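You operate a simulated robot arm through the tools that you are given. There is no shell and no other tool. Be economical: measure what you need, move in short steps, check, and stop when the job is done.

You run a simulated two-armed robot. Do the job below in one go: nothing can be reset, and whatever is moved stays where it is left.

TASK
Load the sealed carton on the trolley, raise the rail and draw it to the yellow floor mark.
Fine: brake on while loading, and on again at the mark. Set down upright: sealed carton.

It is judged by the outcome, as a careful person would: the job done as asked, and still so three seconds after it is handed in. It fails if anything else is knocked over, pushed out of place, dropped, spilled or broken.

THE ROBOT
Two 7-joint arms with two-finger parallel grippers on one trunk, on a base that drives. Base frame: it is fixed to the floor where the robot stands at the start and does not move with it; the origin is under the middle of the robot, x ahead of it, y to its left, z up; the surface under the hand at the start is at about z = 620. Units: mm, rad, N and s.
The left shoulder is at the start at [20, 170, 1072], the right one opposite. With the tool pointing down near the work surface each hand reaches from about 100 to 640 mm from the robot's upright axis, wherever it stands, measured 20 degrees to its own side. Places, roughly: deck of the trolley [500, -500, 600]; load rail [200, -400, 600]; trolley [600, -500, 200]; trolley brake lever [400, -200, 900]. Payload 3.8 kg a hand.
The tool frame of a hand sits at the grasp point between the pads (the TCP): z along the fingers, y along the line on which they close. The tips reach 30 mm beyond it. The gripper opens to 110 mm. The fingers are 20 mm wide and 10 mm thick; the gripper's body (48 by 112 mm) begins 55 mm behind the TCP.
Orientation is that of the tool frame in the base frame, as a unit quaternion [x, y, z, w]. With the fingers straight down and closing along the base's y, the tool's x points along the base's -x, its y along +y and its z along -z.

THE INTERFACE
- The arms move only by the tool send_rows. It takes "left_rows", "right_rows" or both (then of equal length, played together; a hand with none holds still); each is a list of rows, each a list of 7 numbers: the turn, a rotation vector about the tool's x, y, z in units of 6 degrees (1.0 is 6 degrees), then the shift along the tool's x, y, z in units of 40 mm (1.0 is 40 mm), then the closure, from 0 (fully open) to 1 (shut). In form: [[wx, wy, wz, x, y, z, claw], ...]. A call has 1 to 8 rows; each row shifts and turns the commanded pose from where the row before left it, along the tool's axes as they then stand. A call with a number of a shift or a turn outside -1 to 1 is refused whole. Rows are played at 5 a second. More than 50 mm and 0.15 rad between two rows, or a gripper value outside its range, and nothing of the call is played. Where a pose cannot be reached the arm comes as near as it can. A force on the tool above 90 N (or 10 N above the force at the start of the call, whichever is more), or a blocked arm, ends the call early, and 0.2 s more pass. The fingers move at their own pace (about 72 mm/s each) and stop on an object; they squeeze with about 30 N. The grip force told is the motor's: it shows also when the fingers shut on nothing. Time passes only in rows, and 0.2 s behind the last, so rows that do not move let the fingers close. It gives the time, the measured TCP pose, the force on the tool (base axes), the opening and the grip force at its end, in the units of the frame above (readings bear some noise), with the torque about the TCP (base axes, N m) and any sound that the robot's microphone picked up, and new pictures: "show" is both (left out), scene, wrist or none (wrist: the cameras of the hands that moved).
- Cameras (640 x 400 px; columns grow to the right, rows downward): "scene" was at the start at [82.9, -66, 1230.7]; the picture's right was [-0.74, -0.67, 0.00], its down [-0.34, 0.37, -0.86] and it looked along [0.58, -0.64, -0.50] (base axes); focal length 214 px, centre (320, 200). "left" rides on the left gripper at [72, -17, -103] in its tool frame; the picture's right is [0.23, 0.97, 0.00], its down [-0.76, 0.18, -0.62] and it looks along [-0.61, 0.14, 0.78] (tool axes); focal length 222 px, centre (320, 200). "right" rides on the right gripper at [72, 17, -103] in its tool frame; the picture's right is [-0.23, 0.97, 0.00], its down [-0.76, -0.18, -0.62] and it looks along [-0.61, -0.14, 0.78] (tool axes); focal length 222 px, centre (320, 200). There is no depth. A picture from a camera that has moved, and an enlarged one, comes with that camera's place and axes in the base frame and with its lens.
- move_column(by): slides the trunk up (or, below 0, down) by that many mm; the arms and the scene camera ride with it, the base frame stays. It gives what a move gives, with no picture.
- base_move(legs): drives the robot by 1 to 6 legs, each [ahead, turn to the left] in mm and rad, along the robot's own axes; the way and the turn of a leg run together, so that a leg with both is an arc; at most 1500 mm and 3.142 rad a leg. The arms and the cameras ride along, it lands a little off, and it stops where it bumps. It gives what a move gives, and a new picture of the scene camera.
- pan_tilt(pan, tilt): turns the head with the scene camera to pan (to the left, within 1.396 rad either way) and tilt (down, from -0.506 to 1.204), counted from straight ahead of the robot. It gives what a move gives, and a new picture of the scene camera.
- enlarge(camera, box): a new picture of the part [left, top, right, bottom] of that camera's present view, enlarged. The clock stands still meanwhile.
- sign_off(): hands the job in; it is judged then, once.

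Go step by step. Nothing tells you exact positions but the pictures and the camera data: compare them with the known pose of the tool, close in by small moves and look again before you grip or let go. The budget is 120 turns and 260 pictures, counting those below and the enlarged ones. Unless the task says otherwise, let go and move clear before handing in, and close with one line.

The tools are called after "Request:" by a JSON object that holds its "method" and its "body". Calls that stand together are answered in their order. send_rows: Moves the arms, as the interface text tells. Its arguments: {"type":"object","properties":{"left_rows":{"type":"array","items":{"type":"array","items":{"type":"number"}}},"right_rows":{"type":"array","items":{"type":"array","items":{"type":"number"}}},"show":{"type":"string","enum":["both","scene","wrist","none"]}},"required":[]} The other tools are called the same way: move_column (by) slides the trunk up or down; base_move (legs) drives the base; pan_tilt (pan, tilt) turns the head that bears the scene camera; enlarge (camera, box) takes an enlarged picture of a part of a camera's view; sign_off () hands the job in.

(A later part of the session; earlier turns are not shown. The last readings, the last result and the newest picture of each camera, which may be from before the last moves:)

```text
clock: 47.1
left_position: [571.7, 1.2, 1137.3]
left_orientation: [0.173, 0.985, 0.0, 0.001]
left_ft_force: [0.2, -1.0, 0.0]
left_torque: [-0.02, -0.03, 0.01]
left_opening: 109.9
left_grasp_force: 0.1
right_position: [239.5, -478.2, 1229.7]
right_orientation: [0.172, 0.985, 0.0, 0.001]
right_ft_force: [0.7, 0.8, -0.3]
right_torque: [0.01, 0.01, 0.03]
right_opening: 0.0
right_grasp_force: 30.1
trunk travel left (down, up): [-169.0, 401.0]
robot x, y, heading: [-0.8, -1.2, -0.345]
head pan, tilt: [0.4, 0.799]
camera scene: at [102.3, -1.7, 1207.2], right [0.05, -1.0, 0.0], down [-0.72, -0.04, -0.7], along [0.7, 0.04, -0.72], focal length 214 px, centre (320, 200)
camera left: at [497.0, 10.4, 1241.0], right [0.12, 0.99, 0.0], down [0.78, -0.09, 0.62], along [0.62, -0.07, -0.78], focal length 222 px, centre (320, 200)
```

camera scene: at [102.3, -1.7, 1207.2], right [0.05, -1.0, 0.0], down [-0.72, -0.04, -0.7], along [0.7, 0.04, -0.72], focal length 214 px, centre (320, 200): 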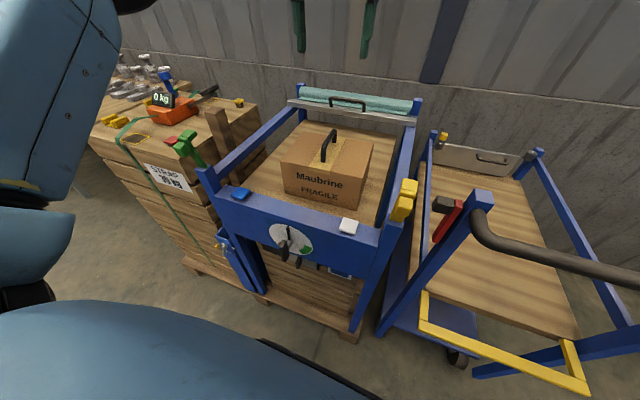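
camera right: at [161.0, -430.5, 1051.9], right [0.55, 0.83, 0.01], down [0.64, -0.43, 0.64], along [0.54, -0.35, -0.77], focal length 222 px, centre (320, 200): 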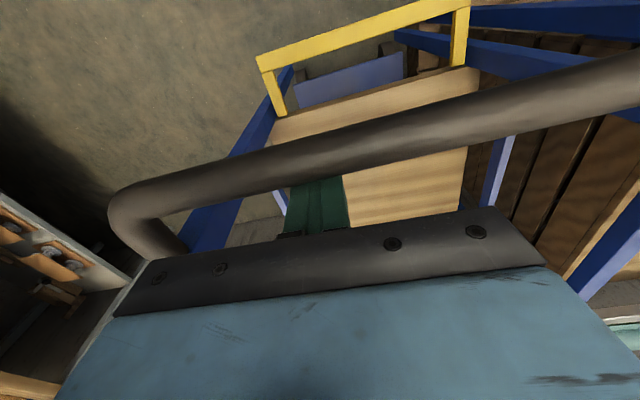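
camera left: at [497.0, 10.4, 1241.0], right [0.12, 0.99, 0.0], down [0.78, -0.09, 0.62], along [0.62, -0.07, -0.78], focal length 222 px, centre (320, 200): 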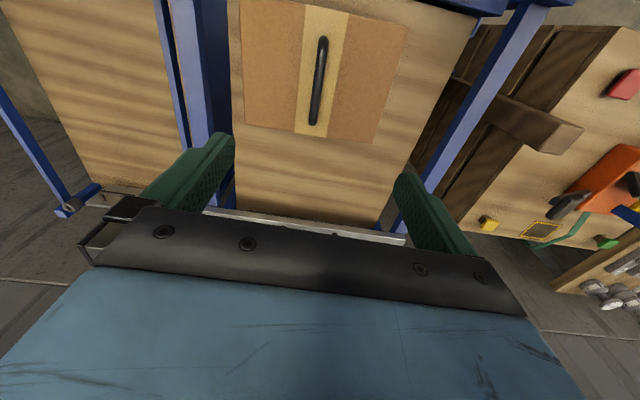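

The handle top is at z≈951, spanning (513, 12) to (591, -9). I'll align and descend over it.

Request:
{"method": "send_rows", "body": {"left_rows": [[0, 0, -0.8, 0.47, -0.17, 0, 0.0], [0, 0, 0, 0, 0, 1, 0.0], [0, 0, 0, 0, 0, 1, 0.0], [0, 0, 0, 0, 0, 1, 0.2], [0, 0, 0, 0, 0, 0.75, 0.4], [0, 0, 0, 0, 0, 0, 0.4]]}}

```text
clock: 48.5
left_position: [558.1, 0.9, 985.8]
left_orientation: [0.131, 0.991, 0.0, 0.0]
left_ft_force: [0.5, 0.5, 0.0]
left_torque: [-0.01, 0.04, -0.01]
left_opening: 65.8
left_grasp_force: 0.1
right_position: [237.3, -477.9, 1230.5]
right_orientation: [0.172, 0.985, 0.001, 0.001]
right_ft_force: [0.5, -0.5, -0.4]
right_torque: [-0.02, 0.02, 0.01]
right_opening: 0.1
right_grasp_force: 30.0
trunk travel left (down, up): [-169.0, 401.0]
robot x, y, heading: [0.6, -1.1, -0.35]
head pan, tilt: [0.4, 0.799]
camera scene: at [101.7, -1.7, 1207.4], right [0.05, -1.0, 0.0], down [-0.72, -0.04, -0.7], along [0.7, 0.04, -0.72], focal length 214 px, centre (320, 200)
camera left: at [483.1, 4.2, 1088.4], right [0.03, 1.0, 0.0], down [0.78, -0.03, 0.62], along [0.62, -0.02, -0.78], focal length 222 px, centre (320, 200)
```

scene: 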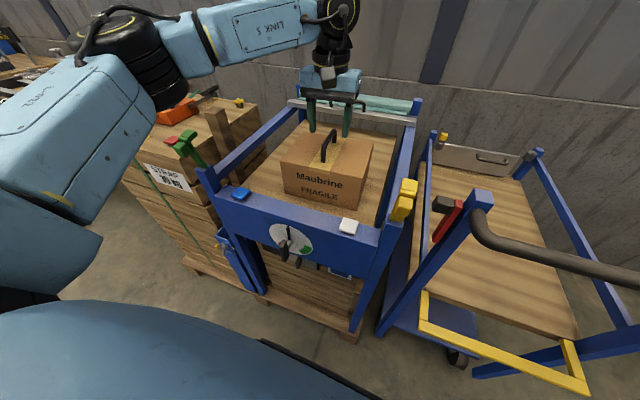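
left: 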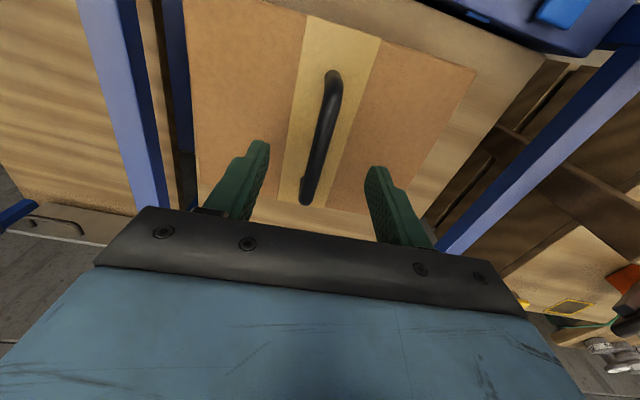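

Alignment is good. I'll descend the last 42 mm and close on the handle.

Request:
{"method": "send_rows", "body": {"left_rows": [[0, 0, 0, 0.2, 0, 0.55, 0.4], [0, 0, 0, 0, 0, 0.5, 0.4], [0, 0, 0, 0, 0, 0, 1], [0, 0, 0, 0, 0, 0, 1], [0, 0, 0, 0, 0, 0, 1], [0, 0, 0, 0, 0, 0, 1]]}}

```text
clock: 49.9
left_position: [549.0, 1.2, 944.5]
left_orientation: [0.132, 0.991, 0.0, 0.0]
left_ft_force: [-0.9, -2.3, 0.7]
left_torque: [-0.07, -0.16, -0.52]
left_opening: 11.8
left_grasp_force: 29.9
right_position: [237.9, -478.9, 1230.9]
right_orientation: [0.172, 0.985, 0.0, 0.002]
right_ft_force: [-0.7, -0.5, 1.0]
right_torque: [0.02, -0.01, 0.01]
right_opening: 0.0
right_grasp_force: 30.1
trunk travel left (down, up): [-169.0, 401.0]
robot x, y, heading: [2.1, -0.0, -0.35]
head pan, tilt: [0.4, 0.799]
camera scene: at [101.7, -1.9, 1207.3], right [0.05, -1.0, 0.0], down [-0.72, -0.04, -0.7], along [0.7, 0.04, -0.72], focal length 214 px, centre (320, 200)
camera left: at [474.4, 5.2, 1047.9], right [0.03, 1.0, 0.0], down [0.78, -0.03, 0.62], along [0.62, -0.02, -0.78], focal length 222 px, centre (320, 200)
```

scene: 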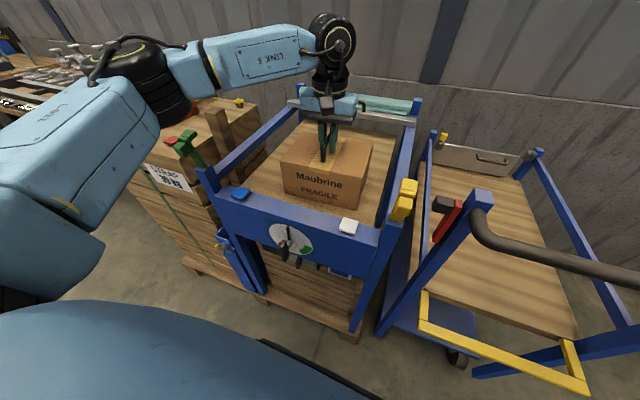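
left: 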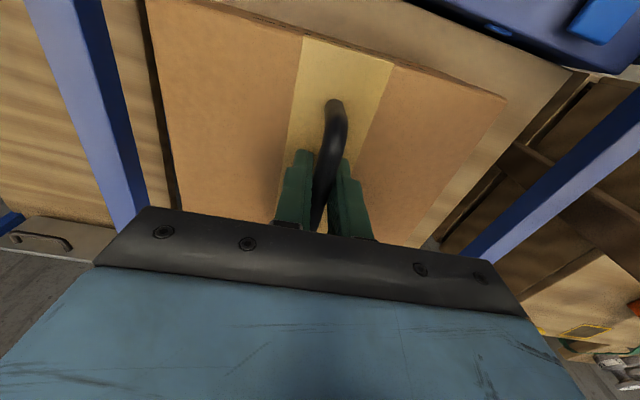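

The handle is gripped (12 mm opening). I'll do a test lift of 40 mm.

Request:
{"method": "send_rows", "body": {"left_rows": [[0, 0, 0, 0, 0, -0.5, 1], [0, 0, 0, 0, 0, -0.5, 1], [0, 0, 0, 0, 0, 0, 1], [0, 0, 0, 0, 0, 0, 1]]}}

```text
clock: 50.9
left_position: [549.2, 3.9, 983.0]
left_orientation: [0.13, 0.991, 0.0, -0.001]
left_ft_force: [-1.2, 0.0, -12.4]
left_torque: [0.05, 0.11, 0.01]
left_opening: 11.5
left_grasp_force: 30.4
right_position: [238.0, -477.8, 1230.8]
right_orientation: [0.172, 0.985, 0.0, 0.001]
right_ft_force: [0.5, 0.7, -0.5]
right_torque: [-0.01, 0.04, 0.02]
right_opening: 0.0
right_grasp_force: 29.4
trunk travel left (down, up): [-169.0, 401.0]
robot x, y, heading: [-0.5, -1.6, -0.345]
head pan, tilt: [0.4, 0.799]
camera scene: at [102.7, -1.6, 1207.2], right [0.05, -1.0, 0.0], down [-0.72, -0.04, -0.7], along [0.7, 0.04, -0.72], focal length 214 px, centre (320, 200)
camera left: at [475.7, 5.6, 1086.3], right [0.03, 1.0, 0.0], down [0.78, -0.03, 0.62], along [0.62, -0.02, -0.78], focal length 222 px, centre (320, 200)
```

scene: 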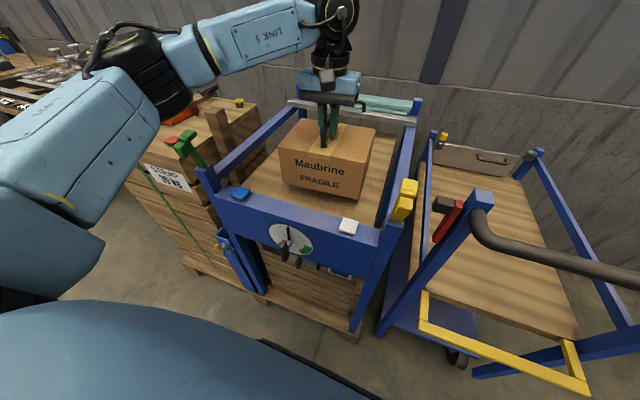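
left: 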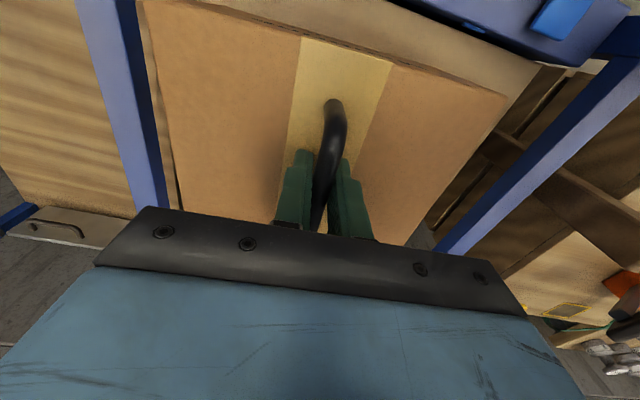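

The carton hangs level (12 N). I'll raise it with the trunk, then higher still, before swinging it towards the trolley.

Request:
{"method": "move_column", "body": {"by": 150}}

Request:
{"method": "send_rows", "body": {"left_rows": [[0, 0, 0, 0, 0, -0.7, 1], [0, 0, 0, 0, 0, -0.7, 1], [0, 0, 0, 0, 0, 0, 1]], "show": "scene"}}

```text
clock: 52.7
left_position: [551.3, 2.9, 1131.6]
left_orientation: [0.13, 0.991, 0.0, 0.0]
left_ft_force: [-0.3, 0.5, -11.7]
left_torque: [0.04, 0.08, 0.0]
left_opening: 11.7
left_grasp_force: 29.9
right_position: [239.2, -478.1, 1380.5]
right_orientation: [0.171, 0.985, 0.0, 0.001]
right_ft_force: [-0.1, -0.1, 0.6]
right_torque: [0.03, 0.03, -0.01]
right_opening: 0.0
right_grasp_force: 30.1
trunk travel left (down, up): [-319.0, 251.0]
robot x, y, heading: [3.1, -0.8, -0.346]
head pan, tilt: [0.4, 0.799]
```

```text
clock: 53.5
left_position: [551.0, 2.6, 1189.8]
left_orientation: [0.131, 0.991, 0.0, -0.001]
left_ft_force: [0.7, -0.3, -11.5]
left_torque: [0.0, 0.11, 0.03]
left_opening: 11.5
left_grasp_force: 30.0
right_position: [238.8, -476.8, 1381.4]
right_orientation: [0.172, 0.985, 0.0, 0.001]
right_ft_force: [0.0, 0.4, 0.6]
right_torque: [0.01, 0.0, -0.01]
right_opening: 0.0
right_grasp_force: 30.9
trunk travel left (down, up): [-319.0, 251.0]
robot x, y, heading: [2.0, -0.0, -0.348]
head pan, tilt: [0.4, 0.799]
camera scene: at [103.1, -1.5, 1357.2], right [0.05, -1.0, 0.0], down [-0.72, -0.04, -0.7], along [0.7, 0.04, -0.72], focal length 214 px, centre (320, 200)
```

scene: 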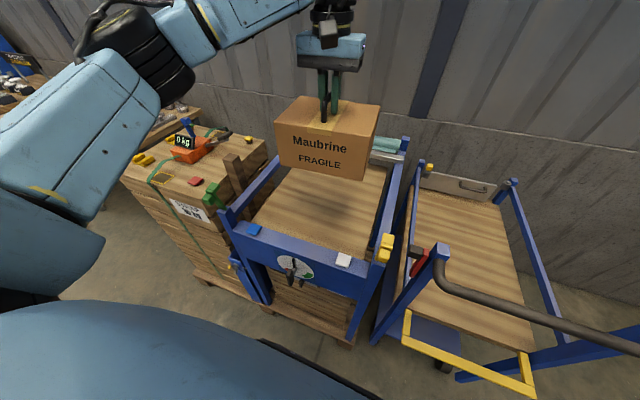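

Clear of everything. I'll turn right to swing the carton over the trolley.

Request:
{"method": "base_move", "body": {"legs": [[0, -0.73]]}}

```text
clock: 55.9
left_position: [405.3, -372.6, 1190.1]
left_orientation: [0.484, 0.875, 0.0, 0.0]
left_ft_force: [-0.5, -0.4, -11.7]
left_torque: [0.07, 0.0, -0.01]
left_opening: 11.8
left_grasp_force: 30.2
right_position: [-149.4, -512.7, 1381.2]
right_orientation: [0.52, 0.854, 0.0, 0.0]
right_ft_force: [-0.3, 0.0, 1.3]
right_torque: [0.0, -0.02, 0.01]
right_opening: 0.0
right_grasp_force: 30.4
trunk travel left (down, up): [-319.0, 251.0]
robot x, y, heading: [0.4, 0.0, -1.094]
head pan, tilt: [0.4, 0.799]
camera scene: at [73.5, -69.9, 1357.2], right [-0.64, -0.77, 0.0], down [-0.55, 0.46, -0.7], along [0.54, -0.45, -0.72], focal length 214 px, centre (320, 200)
```

scene: 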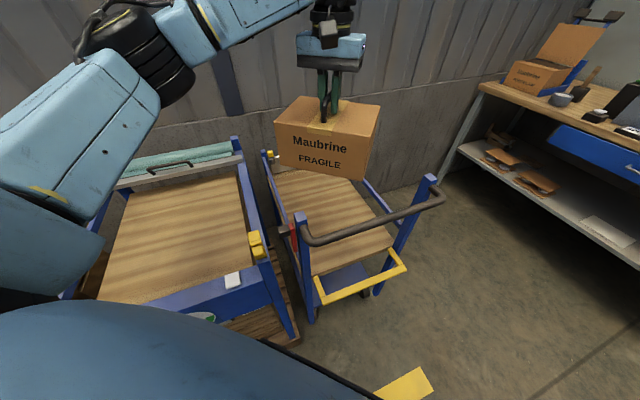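

The carton is near the deck at F≈500 along the trolley axis. I'll nudge the base forward 50 mm, then square the carton to the trolley and shift it over the deck centre at (448, -485).

Request:
{"method": "base_move", "body": {"legs": [[50, 0]]}}

Request:
{"method": "send_rows", "body": {"left_rows": [[0, 0, -0.95, 0, 0, 0, 1], [0, 0, -0.95, 0, 0, 0, 1], [0, 0, -0.95, 0, 0, 0, 1], [0, 0, -0.95, 0, 0, 0, 1], [0, 0, -0.95, 0, 0, 0, 1], [0, 0, -0.95, 0, 0, 0, 1], [0, 0, -0.95, 0, 0, 0, 1], [0, 0, 0, 0, 0, 0, 1]], "show": "scene"}}

```text
clock: 56.8
left_position: [430.2, -417.0, 1189.9]
left_orientation: [0.482, 0.876, 0.0, 0.0]
left_ft_force: [0.3, -1.1, -12.9]
left_torque: [0.12, 0.06, 0.0]
left_opening: 11.6
left_grasp_force: 30.0
right_position: [-123.9, -560.3, 1379.4]
right_orientation: [0.519, 0.855, 0.0, 0.0]
right_ft_force: [0.8, -0.4, -0.6]
right_torque: [0.05, 0.02, 0.01]
right_opening: 0.2
right_grasp_force: 29.3
trunk travel left (down, up): [-319.0, 251.0]
robot x, y, heading: [24.2, -45.7, -1.091]
head pan, tilt: [0.4, 0.799]
camera scene: at [98.4, -116.5, 1357.1], right [-0.64, -0.77, 0.0], down [-0.55, 0.46, -0.7], along [0.54, -0.44, -0.72], focal length 214 px, centre (320, 200)
```

scene: 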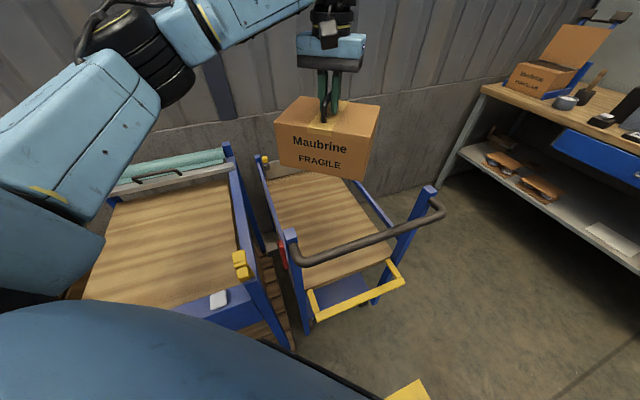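

```text
clock: 58.6
left_position: [430.9, -417.4, 1189.7]
left_orientation: [0.155, 0.988, 0.001, 0.0]
left_ft_force: [-0.2, 0.0, -12.5]
left_torque: [0.01, 0.14, -0.01]
left_opening: 11.6
left_grasp_force: 30.3
right_position: [-124.7, -558.6, 1380.1]
right_orientation: [0.519, 0.855, 0.0, -0.001]
right_ft_force: [-1.0, 0.6, 0.9]
right_torque: [-0.01, -0.03, 0.05]
right_opening: 0.0
right_grasp_force: 30.1
trunk travel left (down, up): [-319.0, 251.0]
robot x, y, heading: [21.2, -45.5, -1.096]
head pan, tilt: [0.4, 0.799]
camera scene: at [97.6, -115.0, 1357.2], right [-0.64, -0.77, 0.0], down [-0.55, 0.46, -0.7], along [0.54, -0.44, -0.72], focal length 214 px, centre (320, 200)
```

scene: 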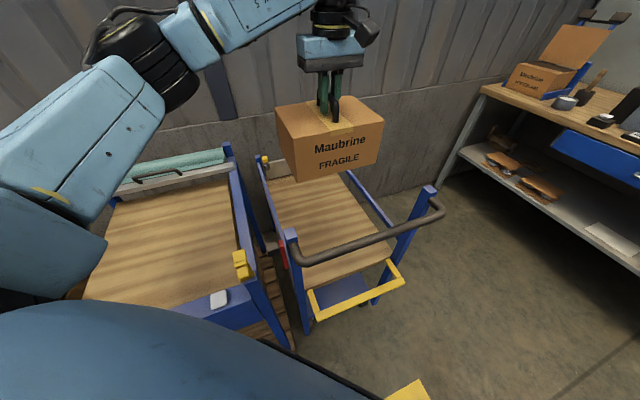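

Squared up. I'll shift over the deck centre and begin to descend.

Request:
{"method": "send_rows", "body": {"left_rows": [[0, 0, 0, -0.47, -0.75, 0, 1], [0, 0, 0, -0.46, -0.75, 0, 1], [0, 0, 0, 0, 0, 1, 1], [0, 0, 0, 0, 0, 1, 1], [0, 0, 0, 0, 0, 1, 1], [0, 0, 0, 0, 0, 1, 1], [0, 0, 0, 0, 0, 0, 1]]}}

```text
clock: 60.2
left_position: [446.5, -486.1, 1030.9]
left_orientation: [0.154, 0.988, 0.0, 0.0]
left_ft_force: [-0.2, 0.4, -11.2]
left_torque: [0.0, 0.13, 0.01]
left_opening: 11.7
left_grasp_force: 29.8
right_position: [-125.2, -558.7, 1380.1]
right_orientation: [0.519, 0.855, 0.0, 0.001]
right_ft_force: [-0.1, 0.4, 1.4]
right_torque: [0.01, 0.0, -0.04]
right_opening: 0.0
right_grasp_force: 29.9
trunk travel left (down, up): [-319.0, 251.0]
robot x, y, heading: [25.3, -42.6, -1.092]
head pan, tilt: [0.4, 0.799]
camera scene: at [97.2, -114.8, 1357.3], right [-0.64, -0.77, 0.0], down [-0.55, 0.46, -0.7], along [0.54, -0.44, -0.72], focal length 214 px, centre (320, 200)
camera left: at [371.6, -479.7, 1134.3], right [0.08, 1.0, 0.0], down [0.78, -0.06, 0.62], along [0.62, -0.05, -0.78], focal length 222 px, centre (320, 200)
```

scene: 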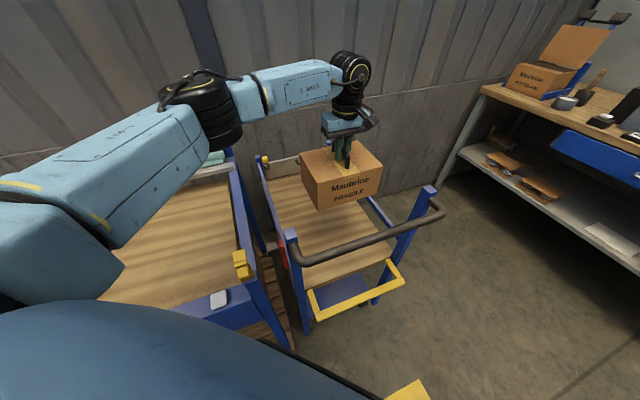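
left: 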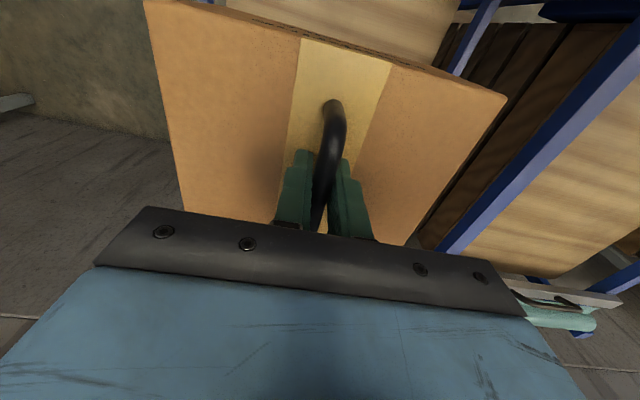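

Centred over the deck. I'll continue down.

Request:
{"method": "send_rows", "body": {"left_rows": [[0, 0, 0, 0, 0, 1, 1], [0, 0, 0, 0, 0, 1, 1], [0, 0, 0, 0, 0, 1, 1], [0, 0, 0, 0, 0, 1, 1], [0, 0, 0, 0, 0, 1, 1], [0, 0, 0, 0, 0, 0.5, 1], [0, 0, 0, 0, 0, 0, 1]]}}

```text
clock: 61.8
left_position: [442.6, -485.6, 809.2]
left_orientation: [0.156, 0.988, -0.001, -0.001]
left_ft_force: [-0.5, 0.5, -10.7]
left_torque: [0.03, 0.1, -0.02]
left_opening: 11.5
left_grasp_force: 30.1
right_position: [-124.6, -558.5, 1380.8]
right_orientation: [0.518, 0.855, 0.0, 0.0]
right_ft_force: [0.2, 0.7, -0.5]
right_torque: [0.01, 0.02, -0.02]
right_opening: 0.1
right_grasp_force: 29.9
trunk travel left (down, up): [-319.0, 251.0]
robot x, y, heading: [23.7, -47.8, -1.092]
head pan, tilt: [0.4, 0.799]
camera scene: at [97.7, -115.0, 1357.2], right [-0.64, -0.77, 0.0], down [-0.55, 0.46, -0.7], along [0.54, -0.44, -0.72], focal length 214 px, centre (320, 200)
camera left: at [368.1, -479.6, 912.4], right [0.08, 1.0, 0.0], down [0.78, -0.06, 0.62], along [0.62, -0.05, -0.78], focal length 222 px, centre (320, 200)
```

scene: 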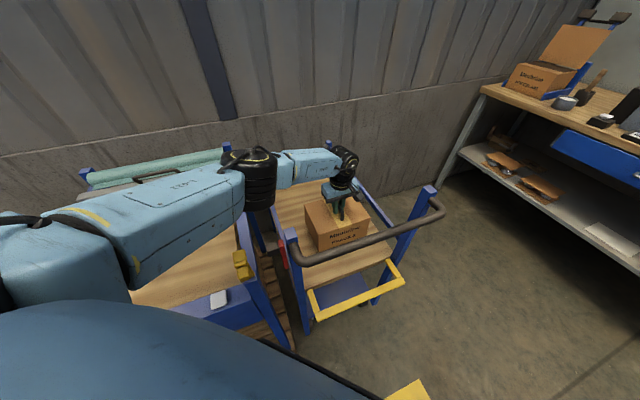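
left: 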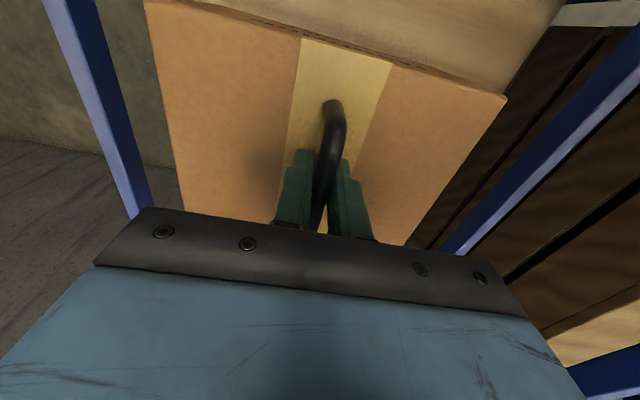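

Still clear. I'll make the final approach in small steps, watching the force.

Request:
{"method": "send_rows", "body": {"left_rows": [[0, 0, 0, 0, 0, 0.5, 1], [0, 0, 0, 0, 0, 0.5, 1], [0, 0, 0, 0, 0, 0, 1]]}}

Request:
{"method": "send_rows", "body": {"left_rows": [[0, 0, 0, 0, 0, 0.1, 1], [0, 0, 0, 0, 0, 0.1, 1], [0, 0, 0, 0, 0, 0.1, 1], [0, 0, 0, 0, 0, 0, 1]], "show": "none"}}

```text
clock: 62.6
left_position: [444.2, -480.8, 770.4]
left_orientation: [0.156, 0.988, 0.0, 0.0]
left_ft_force: [-0.7, -0.3, -11.7]
left_torque: [0.04, 0.1, -0.02]
left_opening: 11.7
left_grasp_force: 29.8
left hand out of reach, approached as far as the arm can: row 2
right_position: [-124.5, -558.2, 1381.7]
right_orientation: [0.518, 0.855, -0.001, 0.0]
right_ft_force: [0.1, 0.5, 0.8]
right_torque: [-0.03, -0.02, 0.0]
right_opening: 0.0
right_grasp_force: 30.2
trunk travel left (down, up): [-319.0, 251.0]
robot x, y, heading: [24.7, -47.0, -1.091]
head pan, tilt: [0.4, 0.799]
camera scene: at [97.6, -115.2, 1357.2], right [-0.64, -0.77, 0.0], down [-0.55, 0.46, -0.7], along [0.54, -0.44, -0.72], focal length 214 px, centre (320, 200)
camera left: at [368.7, -474.5, 873.7], right [0.08, 1.0, 0.0], down [0.78, -0.07, 0.62], along [0.62, -0.05, -0.78], focal length 222 px, centre (320, 200)
```

scene: 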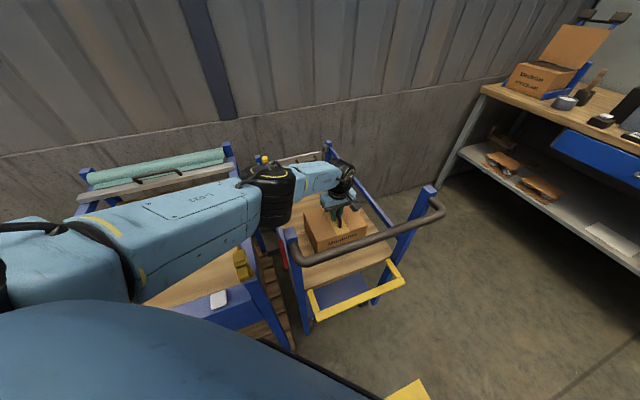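
left: 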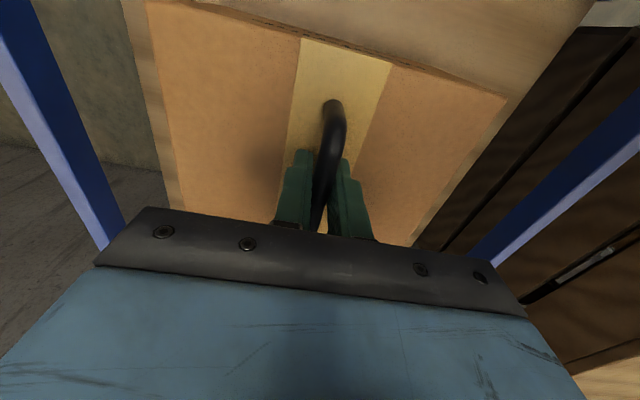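

```text
clock: 63.6
left_position: [441.3, -479.8, 764.7]
left_orientation: [0.156, 0.988, -0.005, 0.004]
left_ft_force: [0.3, -11.6, 33.3]
left_torque: [0.02, 0.19, 0.06]
left_opening: 11.7
left_grasp_force: 30.0
left hand out of reach, approached as far as the arm can: row 2
right_position: [-127.9, -557.2, 1380.0]
right_orientation: [0.519, 0.855, 0.0, 0.002]
right_ft_force: [-0.2, 0.0, 1.0]
right_torque: [0.01, 0.0, 0.04]
right_opening: 0.0
right_grasp_force: 30.0
trunk travel left (down, up): [-319.0, 251.0]
robot x, y, heading: [26.6, -48.4, -1.09]
head pan, tilt: [0.4, 0.799]
```

Contact: the carton is on the deck at z≈610. I'll relieve the press a little before opening.

Request:
{"method": "send_rows", "body": {"left_rows": [[0, 0, 0, 0, 0, -0.08, 1], [0, 0, 0, 0, 0, 0, 1]]}}

```text
clock: 64.2
left_position: [441.2, -479.8, 764.7]
left_orientation: [0.155, 0.988, -0.002, 0.001]
left_ft_force: [-0.8, -13.2, 20.0]
left_torque: [-0.25, -0.65, 0.05]
left_opening: 11.4
left_grasp_force: 29.9
right_position: [-127.3, -557.9, 1381.5]
right_orientation: [0.518, 0.855, 0.001, 0.001]
right_ft_force: [0.2, 0.0, -0.6]
right_torque: [0.02, 0.0, -0.01]
right_opening: 0.0
right_grasp_force: 30.3
trunk travel left (down, up): [-319.0, 251.0]
robot x, y, heading: [21.9, -42.2, -1.09]
head pan, tilt: [0.4, 0.799]
camera scene: at [95.2, -114.4, 1357.4], right [-0.64, -0.77, 0.0], down [-0.55, 0.46, -0.7], along [0.54, -0.45, -0.72], focal length 214 px, centre (320, 200)
camera left: at [367.1, -472.8, 867.9], right [0.08, 1.0, 0.0], down [0.78, -0.06, 0.63], along [0.62, -0.06, -0.78], focal length 222 px, centre (320, 200)
```

scene: 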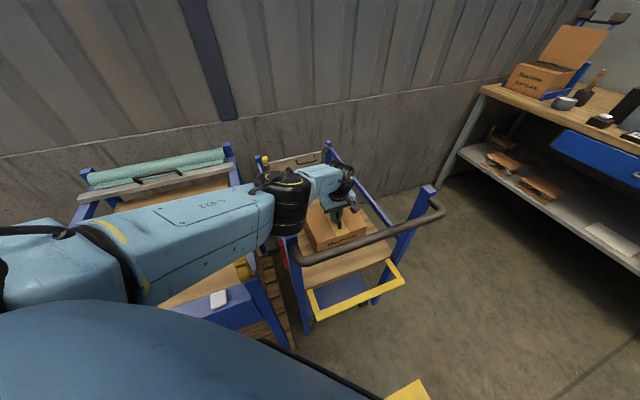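
left: 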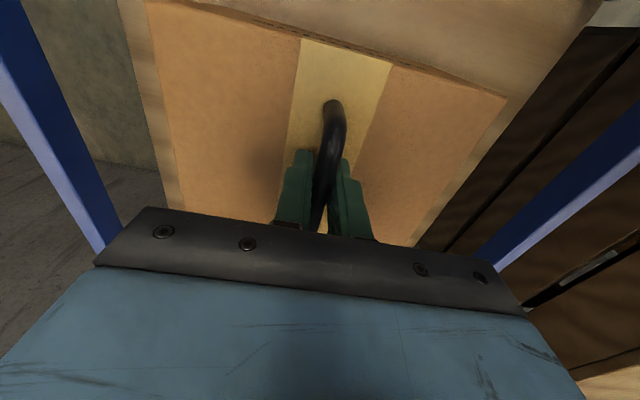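

Request:
{"method": "send_rows", "body": {"left_rows": [[0, 0, 0, 0, 0, -0.12, 1], [0, 0, 0, 0, 0, 0, 1]], "show": "none"}}

Request:
{"method": "enlarge", "body": {"camera": "scene", "box": [220, 140, 460, 320]}}

```text
clock: 64.8
left_position: [444.6, -475.6, 764.6]
left_orientation: [0.154, 0.988, 0.003, -0.001]
left_ft_force: [-1.5, 0.2, -4.1]
left_torque: [-0.08, -0.42, -0.2]
left_opening: 11.7
left_grasp_force: 29.6
right_position: [-126.0, -558.4, 1380.1]
right_orientation: [0.519, 0.855, -0.001, 0.001]
right_ft_force: [0.7, -0.1, -0.5]
right_torque: [-0.02, 0.02, -0.03]
right_opening: 0.0
right_grasp_force: 29.8
trunk travel left (down, up): [-319.0, 251.0]
robot x, y, heading: [22.3, -40.3, -1.09]
head pan, tilt: [0.4, 0.799]
```

```text
2.22 times, centred on (340, 230) of scene
camera zoom: at [96.9, -114.5, 1357.1], right [-0.64, -0.77, 0.0], down [-0.55, 0.46, -0.7], along [0.54, -0.44, -0.72], focal length 477 px, centre (276, 133)
```

zoom: 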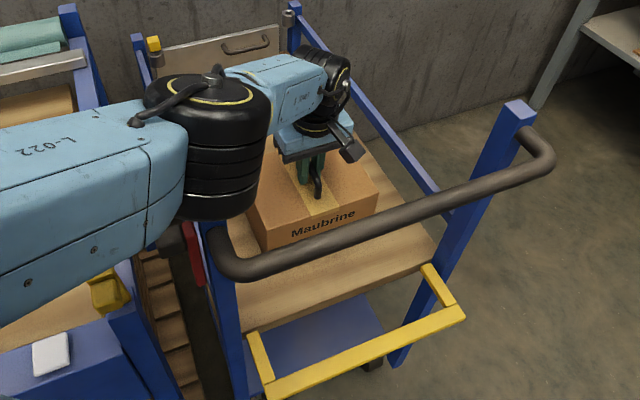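

The carton rests on the deck, square and upright. Now I'll open and rise straight up.

Request:
{"method": "send_rows", "body": {"left_rows": [[0, 0, 0, 0, 0, 0, 0.5], [0, 0, 0, 0, 0, 0, 0.5], [0, 0, 0, 0, 0, 0, 0.5]], "show": "wrist"}}

Request:
{"method": "send_rows", "body": {"left_rows": [[0, 0, 0, 0, 0, -0.5, 0.5], [0, 0, 0, 0, 0, -1, 0.5], [0, 0, 0, 0, 0, -1, 0.5], [0, 0, 0, 0, 0, -1, 0.5], [0, 0, 0, 0, 0, -1, 0.5], [0, 0, 0, 0, 0, -1, 0.5], [0, 0, 0, 0, 0, -1, 0.5], [0, 0, 0, 0, 0, -1, 0.5]]}}

```text
clock: 65.6
left_position: [443.3, -478.0, 767.6]
left_orientation: [0.156, 0.988, 0.001, 0.0]
left_ft_force: [-0.6, 0.0, 0.6]
left_torque: [0.02, -0.01, -0.01]
left_opening: 54.9
left_grasp_force: 0.0
right_position: [-126.6, -558.2, 1379.8]
right_orientation: [0.519, 0.855, -0.001, 0.0]
right_ft_force: [-0.5, 0.2, 0.2]
right_torque: [0.0, 0.0, 0.01]
right_opening: 0.0
right_grasp_force: 30.2
trunk travel left (down, up): [-319.0, 251.0]
robot x, y, heading: [19.7, -43.0, -1.089]
head pan, tilt: [0.4, 0.799]
camera left: at [368.3, -471.6, 870.2], right [0.08, 1.0, 0.0], down [0.78, -0.07, 0.62], along [0.62, -0.05, -0.78], focal length 222 px, centre (320, 200)
```

left: 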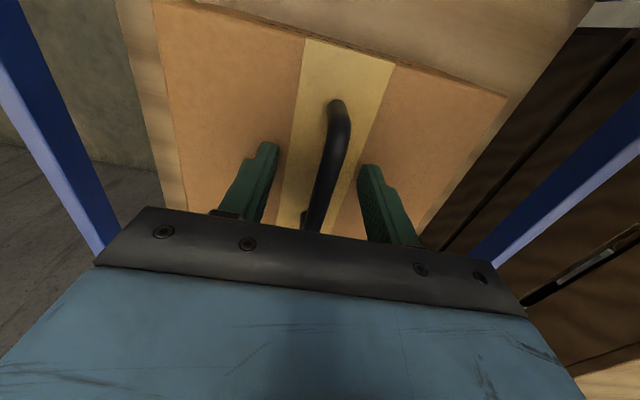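

```text
clock: 67.4
left_position: [459.9, -533.8, 1053.6]
left_orientation: [0.155, 0.988, 0.001, 0.0]
left_ft_force: [0.8, 0.1, -0.1]
left_torque: [0.0, -0.01, 0.0]
left_opening: 54.9
left_grasp_force: 0.0
left hand out of reach, approached as far as the arm can: row 1, 2, 3, 4, 5, 6
right_position: [-126.8, -558.4, 1380.7]
right_orientation: [0.518, 0.855, 0.0, 0.0]
right_ft_force: [0.9, 0.8, -0.9]
right_torque: [-0.02, 0.02, -0.02]
right_opening: 0.2
right_grasp_force: 30.0
trunk travel left (down, up): [-319.0, 251.0]
robot x, y, heading: [24.4, -47.2, -1.089]
head pan, tilt: [0.4, 0.799]
camera scene: at [96.6, -114.0, 1357.4], right [-0.64, -0.77, 0.0], down [-0.55, 0.46, -0.7], along [0.54, -0.45, -0.72], focal length 214 px, centre (320, 200)
camera left: at [385.3, -528.1, 1157.3], right [0.08, 1.0, 0.0], down [0.78, -0.07, 0.62], along [0.62, -0.05, -0.78], focal length 222 px, centre (320, 200)
```

scene: 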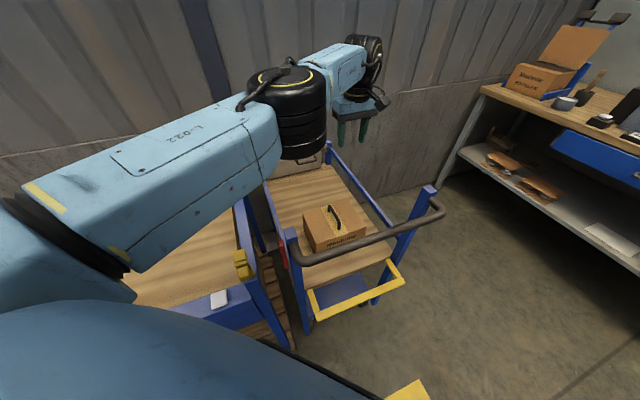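
left: 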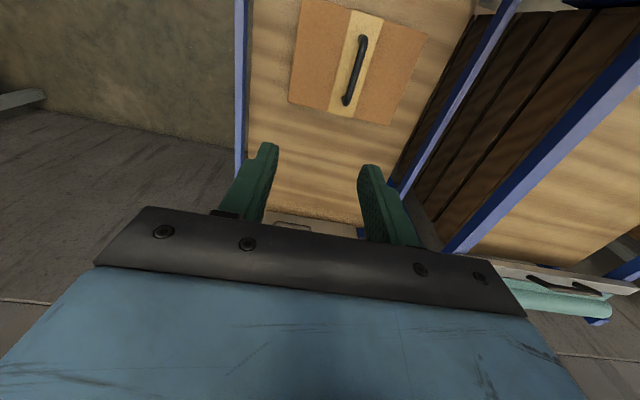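

The carton is loaded upright with the brake on. Next I'll retract the left hand and drive to stand in front of the trolley, at about (-242, -426), squared to it.

Request:
{"method": "send_rows", "body": {"left_rows": [[0, 0, 0, 0, 0, -1, 0.5], [0, 0, 0, 0, 0, -1, 0.5], [0, 0, 0, 0, 0, -1, 0.5], [0, 0, 0, 1, 0, 0, 1], [0, 0, 0, 1, 0, 0, 1], [0, 0, 0, 1, 0, 0, 1], [0, 0, 0, 1, 0, 0, 1], [0, 0, 0, 1, 0, 0, 1]], "show": "none"}}

Request:
{"method": "send_rows", "body": {"left_rows": [[0, 0, 0.95, 0, 0, 0, 1], [0, 0, 0.95, 0, 0, 0, 1], [0, 0, 0.95, 0, 0, 0, 1], [0, 0, 0.95, 0, 0, 0, 1], [0, 0, 0.95, 0, 0, 0, 1], [0, 0, 0.95, 0, 0, 0, 1], [0, 0, 0.95, 0, 0, 0, 1], [0, 0, 0.8, 0, 0, 0, 1]], "show": "scene"}}

```text
clock: 69.2
left_position: [303.8, -550.1, 1190.5]
left_orientation: [0.154, 0.988, 0.001, 0.0]
left_ft_force: [-0.6, -0.1, 0.4]
left_torque: [0.01, 0.02, 0.01]
left_opening: 0.3
left_grasp_force: 29.6
left hand out of reach, approached as far as the arm can: row 3, 4, 5, 6, 7, 8
right_position: [-125.9, -557.7, 1380.7]
right_orientation: [0.519, 0.855, 0.0, 0.001]
right_ft_force: [0.6, 0.3, 0.4]
right_torque: [0.02, 0.01, 0.01]
right_opening: 0.2
right_grasp_force: 30.0
trunk travel left (down, up): [-319.0, 251.0]
robot x, y, heading: [22.7, -42.4, -1.088]
head pan, tilt: [0.4, 0.799]
```

```text
clock: 71.0
left_position: [307.8, -548.7, 1192.6]
left_orientation: [0.52, 0.854, 0.001, 0.0]
left_ft_force: [-0.1, -0.6, 0.5]
left_torque: [0.02, 0.01, -0.03]
left_opening: 0.0
left_grasp_force: 29.7
right_position: [-125.8, -557.3, 1381.4]
right_orientation: [0.519, 0.855, 0.0, 0.001]
right_ft_force: [0.3, 0.1, -0.3]
right_torque: [0.02, -0.01, -0.01]
right_opening: 0.0
right_grasp_force: 29.7
trunk travel left (down, up): [-319.0, 251.0]
robot x, y, heading: [23.6, -44.3, -1.09]
head pan, tilt: [0.4, 0.799]
camera scene: at [96.9, -114.3, 1357.3], right [-0.64, -0.77, 0.0], down [-0.55, 0.46, -0.7], along [0.54, -0.44, -0.72], focal length 214 px, centre (320, 200)
```

scene: 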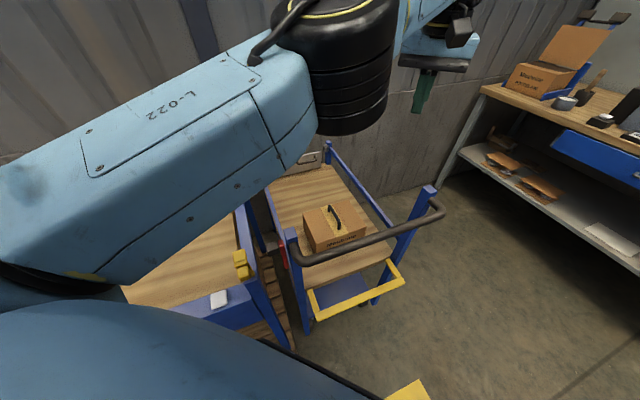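

The path is clear. I'll drive in three legs: turn, forward, turn back.

Request:
{"method": "base_move", "body": {"legs": [[0, -1.09], [465, 0], [0, 1.87]]}}

Request:
{"method": "pan_tilt", "body": {"pan": 0.3, "tilt": 0.85}}

```text
clock: 72.2
left_position: [224.1, -583.2, 1192.7]
left_orientation: [0.583, 0.813, 0.001, -0.001]
left_ft_force: [1.2, -0.3, 0.5]
left_torque: [0.02, 0.01, 0.0]
left_opening: 0.1
left_grasp_force: 30.0
right_position: [-204.3, -525.2, 1381.4]
right_orientation: [0.583, 0.812, -0.001, 0.001]
right_ft_force: [-1.1, 0.2, 0.0]
right_torque: [-0.03, 0.02, 0.0]
right_opening: 0.1
right_grasp_force: 29.9
trunk travel left (down, up): [-319.0, 251.0]
robot x, y, heading: [16.8, -38.9, -1.236]
head pan, tilt: [0.4, 0.799]
stopped in leg 1: the robot was blocked; the commanded pose is now the measured one
camera scene: at [81.6, -120.2, 1357.4], right [-0.74, -0.67, 0.0], down [-0.48, 0.53, -0.7], along [0.47, -0.52, -0.72], focal length 214 px, centre (320, 200)
```

scene: 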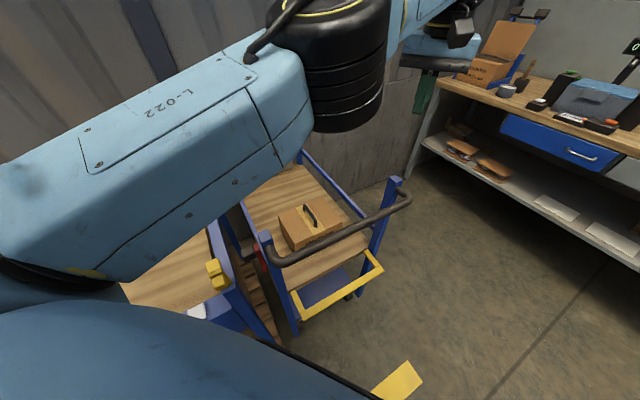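

```text
clock: 72.9
left_position: [226.4, -582.1, 1193.4]
left_orientation: [0.582, 0.813, 0.001, 0.0]
left_ft_force: [0.0, -0.1, -0.1]
left_torque: [0.01, 0.01, 0.01]
left_opening: 0.0
left_grasp_force: 29.7
right_position: [-201.9, -525.3, 1381.3]
right_orientation: [0.582, 0.813, -0.001, 0.0]
right_ft_force: [-0.5, 0.2, 0.4]
right_torque: [0.0, 0.0, -0.01]
right_opening: 0.0
right_grasp_force: 29.3
trunk travel left (down, up): [-319.0, 251.0]
robot x, y, heading: [21.3, -41.1, -1.238]
head pan, tilt: [0.3, 0.85]
camera scene: at [75.5, -123.8, 1353.3], right [-0.81, -0.59, 0.0], down [-0.44, 0.61, -0.66], along [0.39, -0.53, -0.75], focal length 214 px, centre (320, 200)
```

scene: 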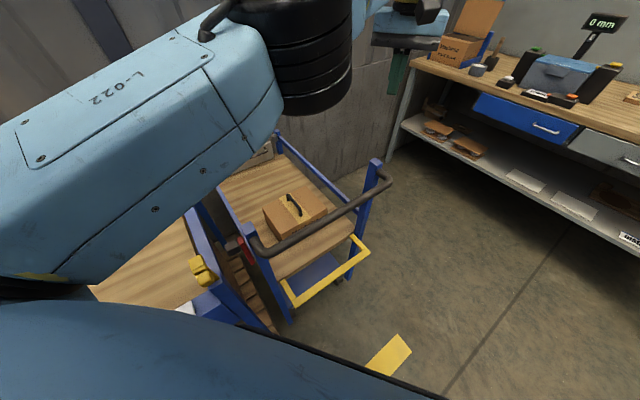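

The turn was blocked early; my base probably caught near the carton table. I'll back off 150 mm and then turn.

Request:
{"method": "base_move", "body": {"legs": [[-150, 0]]}}

Request:
{"method": "base_move", "body": {"legs": [[0, -0.9]]}}

```text
clock: 74.3
left_position: [175.2, -438.3, 1193.4]
left_orientation: [0.584, 0.812, 0.001, 0.001]
left_ft_force: [-0.4, 0.2, 0.6]
left_torque: [-0.03, -0.02, 0.01]
left_opening: 0.2
left_grasp_force: 30.0
right_position: [-254.2, -380.3, 1381.0]
right_orientation: [0.584, 0.812, 0.0, 0.001]
right_ft_force: [0.6, 0.0, -0.4]
right_torque: [0.01, -0.03, 0.0]
right_opening: 0.0
right_grasp_force: 29.6
trunk travel left (down, up): [-319.0, 251.0]
robot x, y, heading: [-27.5, 99.5, -1.241]
head pan, tilt: [0.3, 0.85]
camera scene: at [24.8, 22.0, 1353.4], right [-0.81, -0.59, 0.0], down [-0.44, 0.61, -0.66], along [0.39, -0.53, -0.75], focal length 214 px, centre (320, 200)
```

scene: 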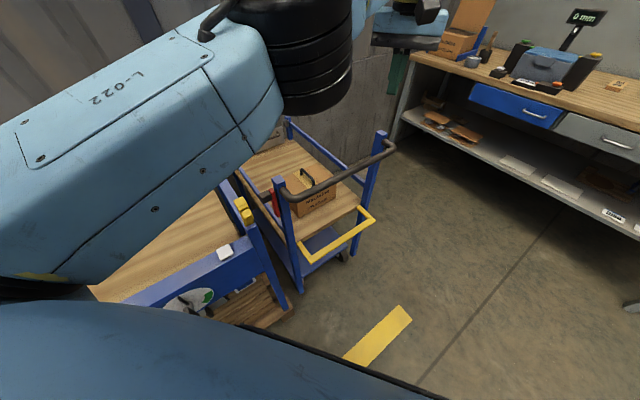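

```text
clock: 77.1
left_position: [-340.1, -384.4, 1193.3]
left_orientation: [0.885, 0.465, 0.001, 0.0]
left_ft_force: [-0.5, -0.2, 1.1]
left_torque: [0.0, 0.0, -0.04]
left_opening: 0.0
left_grasp_force: 30.4
right_position: [-549.9, -6.4, 1380.9]
right_orientation: [0.885, 0.465, -0.001, 0.0]
right_ft_force: [-1.1, -0.4, -0.3]
right_torque: [0.02, -0.02, 0.02]
right_opening: 0.1
right_grasp_force: 30.3
trunk travel left (down, up): [-319.0, 251.0]
robot x, y, heading: [-31.0, 101.4, -2.169]
head pan, tilt: [0.3, 0.85]
camera scene: at [-62.7, 12.1, 1353.3], right [-0.96, 0.29, 0.0], down [0.22, 0.72, -0.66], along [-0.19, -0.63, -0.75], focal length 214 px, centre (320, 200)
```

scene: 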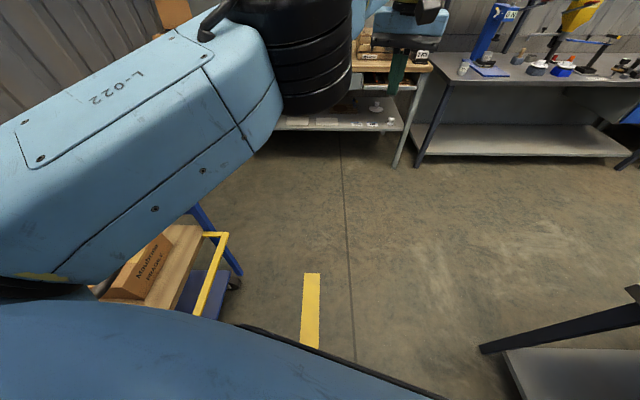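

Turned clear. The mark is 100 mm wide, at F = -50..+50 along the trolley axis. I'll drive to the standing place in front of the trolley.

Request:
{"method": "base_move", "body": {"legs": [[0, 0.218], [568, 0]]}}

Request:
{"method": "base_move", "body": {"legs": [[0, 1.64]]}}

```text
clock: 81.1
left_position: [-415.4, -974.9, 1192.7]
left_orientation: [0.823, 0.568, 0.001, 0.0]
left_ft_force: [0.1, 0.1, -0.2]
left_torque: [0.03, -0.01, -0.01]
left_opening: 0.0
left_grasp_force: 30.1
right_position: [-710.7, -657.7, 1380.3]
right_orientation: [0.822, 0.57, -0.001, 0.0]
right_ft_force: [0.0, 0.1, 0.7]
right_torque: [-0.01, -0.02, 0.02]
right_opening: 0.0
right_grasp_force: 30.4
trunk travel left (down, up): [-319.0, 251.0]
robot x, y, heading: [-230.9, -424.8, -1.927]
head pan, tilt: [0.3, 0.85]
camera scene: at [-240.9, -522.8, 1353.3], right [-1.0, 0.05, 0.0], down [0.04, 0.75, -0.66], along [-0.04, -0.66, -0.75], focal length 214 px, centre (320, 200)
```

scene: 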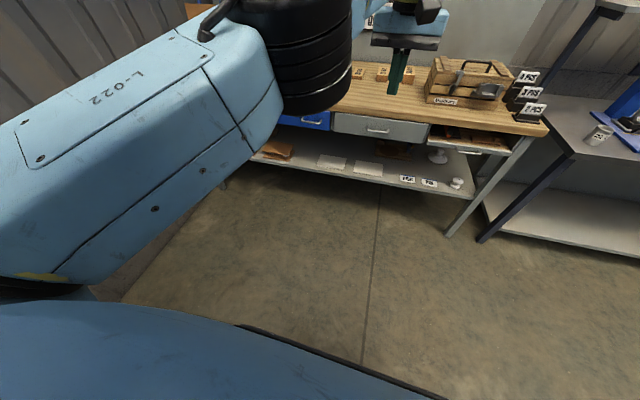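

```text
clock: 85.4
left_position: [321.8, -594.4, 1191.9]
left_orientation: [0.166, 0.986, 0.001, 0.0]
left_ft_force: [0.0, -0.1, -1.1]
left_torque: [-0.02, -0.01, -0.02]
left_opening: 0.0
left_grasp_force: 29.9
right_position: [14.3, -899.8, 1382.0]
right_orientation: [0.166, 0.986, -0.001, 0.001]
right_ft_force: [1.1, 0.1, 0.0]
right_torque: [0.03, -0.01, 0.01]
right_opening: 0.0
right_grasp_force: 30.0
trunk travel left (down, up): [-319.0, 251.0]
robot x, y, heading: [-233.1, -424.6, -0.326]
head pan, tilt: [0.3, 0.85]
camera scene: at [-131.2, -433.4, 1353.3], right [-0.03, -1.0, 0.0], down [-0.75, 0.02, -0.66], along [0.66, -0.02, -0.75], focal length 214 px, centre (320, 200)
```

scene: 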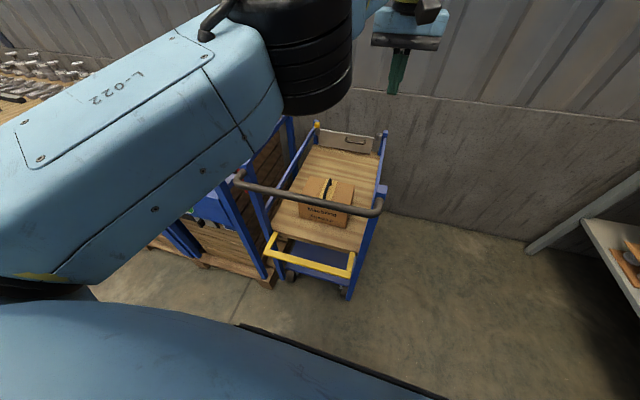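

Good view: the trolley is intact with the carton centred. I'll retract the left hand in front of the rail, lower the trunk, and pitch the tool 45° forward.

Request:
{"method": "send_rows", "body": {"left_rows": [[0, 0, 0, 0.95, 0.6, 0, 1], [0, 0, 0, 0.95, 0.6, 0, 1], [0, 0, 0, 0.95, 0.6, 0, 1], [0, 0, 0, 0.95, 0.6, 0, 1], [0, 0, 0, 0.95, 0.6, 0, 1], [0, 0, 0, 0.95, 0.6, 0, 1]], "show": "none"}}

Request:
{"method": "move_column", "body": {"by": -150}}

Request:
{"method": "send_rows", "body": {"left_rows": [[0, -0.95, 0, 0, 0, 0, 1], [0, -0.95, 0, 0, 0, 0, 1], [0, -0.95, 0, 0, 0, 0, 1], [0, -0.95, 0, 0, 0, 0, 1], [0, -0.95, 0, 0, 0, 0, 1], [0, -0.95, 0, 0, 0, 0, 1], [0, -0.95, 0, 0, 0, 0, 1], [0, -0.95, 0, 0, 0, 0, 1]]}}

```text
clock: 86.8
left_position: [152.9, -383.6, 1196.0]
left_orientation: [0.164, 0.986, 0.0, -0.001]
left_ft_force: [-0.5, 0.2, -0.2]
left_torque: [0.0, 0.0, 0.0]
left_opening: 0.2
left_grasp_force: 30.0
left hand out of reach, approached as far as the arm can: row 1
right_position: [13.2, -898.0, 1382.1]
right_orientation: [0.165, 0.986, -0.001, 0.002]
right_ft_force: [-0.5, 0.7, 1.1]
right_torque: [-0.03, -0.02, -0.02]
right_opening: 0.1
right_grasp_force: 30.1
trunk travel left (down, up): [-319.0, 251.0]
robot x, y, heading: [-230.3, -425.9, -0.329]
head pan, tilt: [0.3, 0.85]
```

```text
clock: 88.6
left_position: [153.3, -386.9, 1046.8]
left_orientation: [0.165, 0.986, 0.001, 0.0]
left_ft_force: [-0.1, 0.0, -0.9]
left_torque: [-0.02, -0.01, 0.01]
left_opening: 0.1
left_grasp_force: 29.7
right_position: [13.9, -899.2, 1231.8]
right_orientation: [0.166, 0.986, 0.0, 0.0]
right_ft_force: [-0.2, -0.3, -0.3]
right_torque: [-0.02, 0.02, -0.01]
right_opening: 0.1
right_grasp_force: 30.0
trunk travel left (down, up): [-169.0, 401.0]
robot x, y, heading: [-229.1, -429.6, -0.325]
head pan, tilt: [0.3, 0.85]
```

```text
clock: 90.4
left_position: [161.8, -395.0, 1052.9]
left_orientation: [0.152, 0.91, -0.063, 0.381]
left_ft_force: [0.0, 0.2, -0.1]
left_torque: [-0.02, -0.04, 0.0]
left_opening: 0.0
left_grasp_force: 29.9
left hand out of reach, approached as far as the arm can: row 8
right_position: [14.7, -899.0, 1230.1]
right_orientation: [0.166, 0.986, 0.0, 0.001]
right_ft_force: [-0.1, -0.6, -0.4]
right_torque: [-0.03, 0.0, -0.01]
right_opening: 0.0
right_grasp_force: 29.7
trunk travel left (down, up): [-169.0, 401.0]
robot x, y, heading: [-232.5, -423.5, -0.327]
head pan, tilt: [0.3, 0.85]
camera scene: at [-131.1, -433.7, 1203.3], right [-0.03, -1.0, 0.0], down [-0.75, 0.02, -0.66], along [0.66, -0.02, -0.75], focal length 214 px, centre (320, 200)
camera left: at [39.0, -369.5, 1072.2], right [0.17, 0.97, -0.16], down [0.14, 0.14, 0.98], along [0.98, -0.19, -0.11], focal length 222 px, centre (320, 200)
```

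scene: 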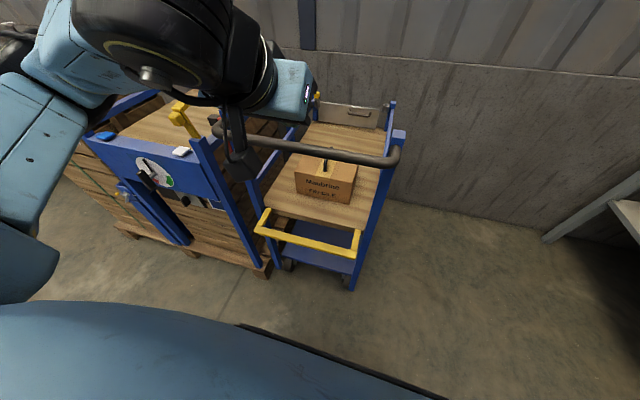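
left: 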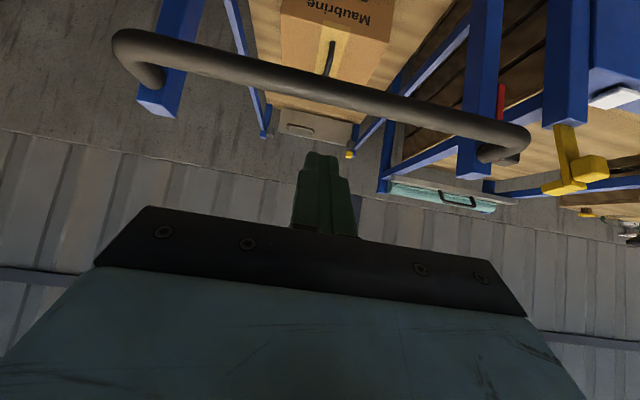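

The tool is pitched 45°. I'll pull back to clear the handle bar, then descend in front of it towards the rail.

Request:
{"method": "send_rows", "body": {"left_rows": [[0, 0, 0, 0.7, 0, -0.7, 1], [0, 0, 0, 0.7, 0, -0.7, 1], [0, 0, 0, 0.7, 0, -0.7, 1], [0, 0, 0, 0.85, 0, 0.85, 1], [0, 0, 0, 0.85, 0, 0.85, 1], [0, 0, 0, 0.85, 0, 0.85, 1], [0, 0, 0, 0.85, 0, 0.85, 1], [0, 0, 0, 0.85, 0, 0.85, 1]]}}

```text
clock: 92.2
left_position: [127.8, -456.0, 880.3]
left_orientation: [0.154, 0.909, -0.065, 0.381]
left_ft_force: [1.1, 0.0, -0.2]
left_torque: [0.02, -0.02, -0.02]
left_opening: 0.0
left_grasp_force: 29.7
left hand out of reach, approached as far as the arm can: row 1, 2, 3, 4, 5, 6
right_position: [13.5, -900.4, 1230.9]
right_orientation: [0.166, 0.986, 0.0, 0.001]
right_ft_force: [0.1, 0.8, 0.2]
right_torque: [0.02, 0.01, 0.01]
right_opening: 0.0
right_grasp_force: 29.2
trunk travel left (down, up): [-169.0, 401.0]
robot x, y, heading: [-229.2, -430.9, -0.322]
head pan, tilt: [0.3, 0.85]
camera scene: at [-131.0, -433.3, 1203.3], right [-0.03, -1.0, 0.0], down [-0.75, 0.02, -0.66], along [0.66, -0.02, -0.75], focal length 214 px, centre (320, 200)
camera left: at [4.5, -431.2, 901.6], right [0.17, 0.97, -0.16], down [0.14, 0.14, 0.98], along [0.98, -0.19, -0.12], focal length 222 px, centre (320, 200)
```

scene: 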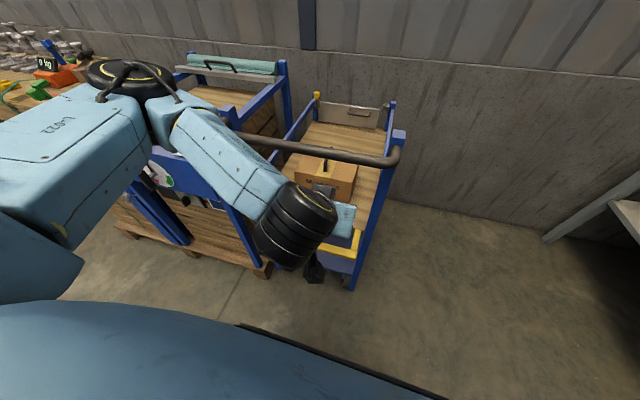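
left: 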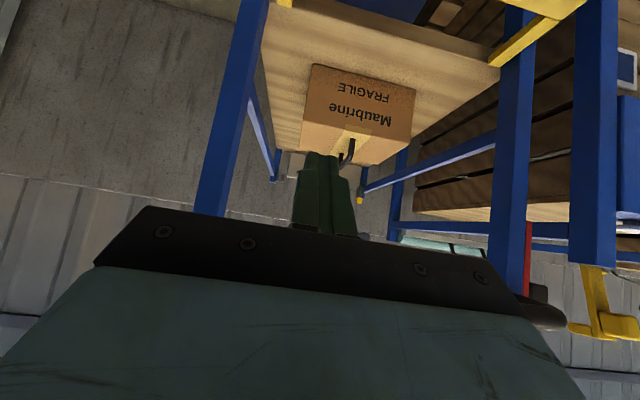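

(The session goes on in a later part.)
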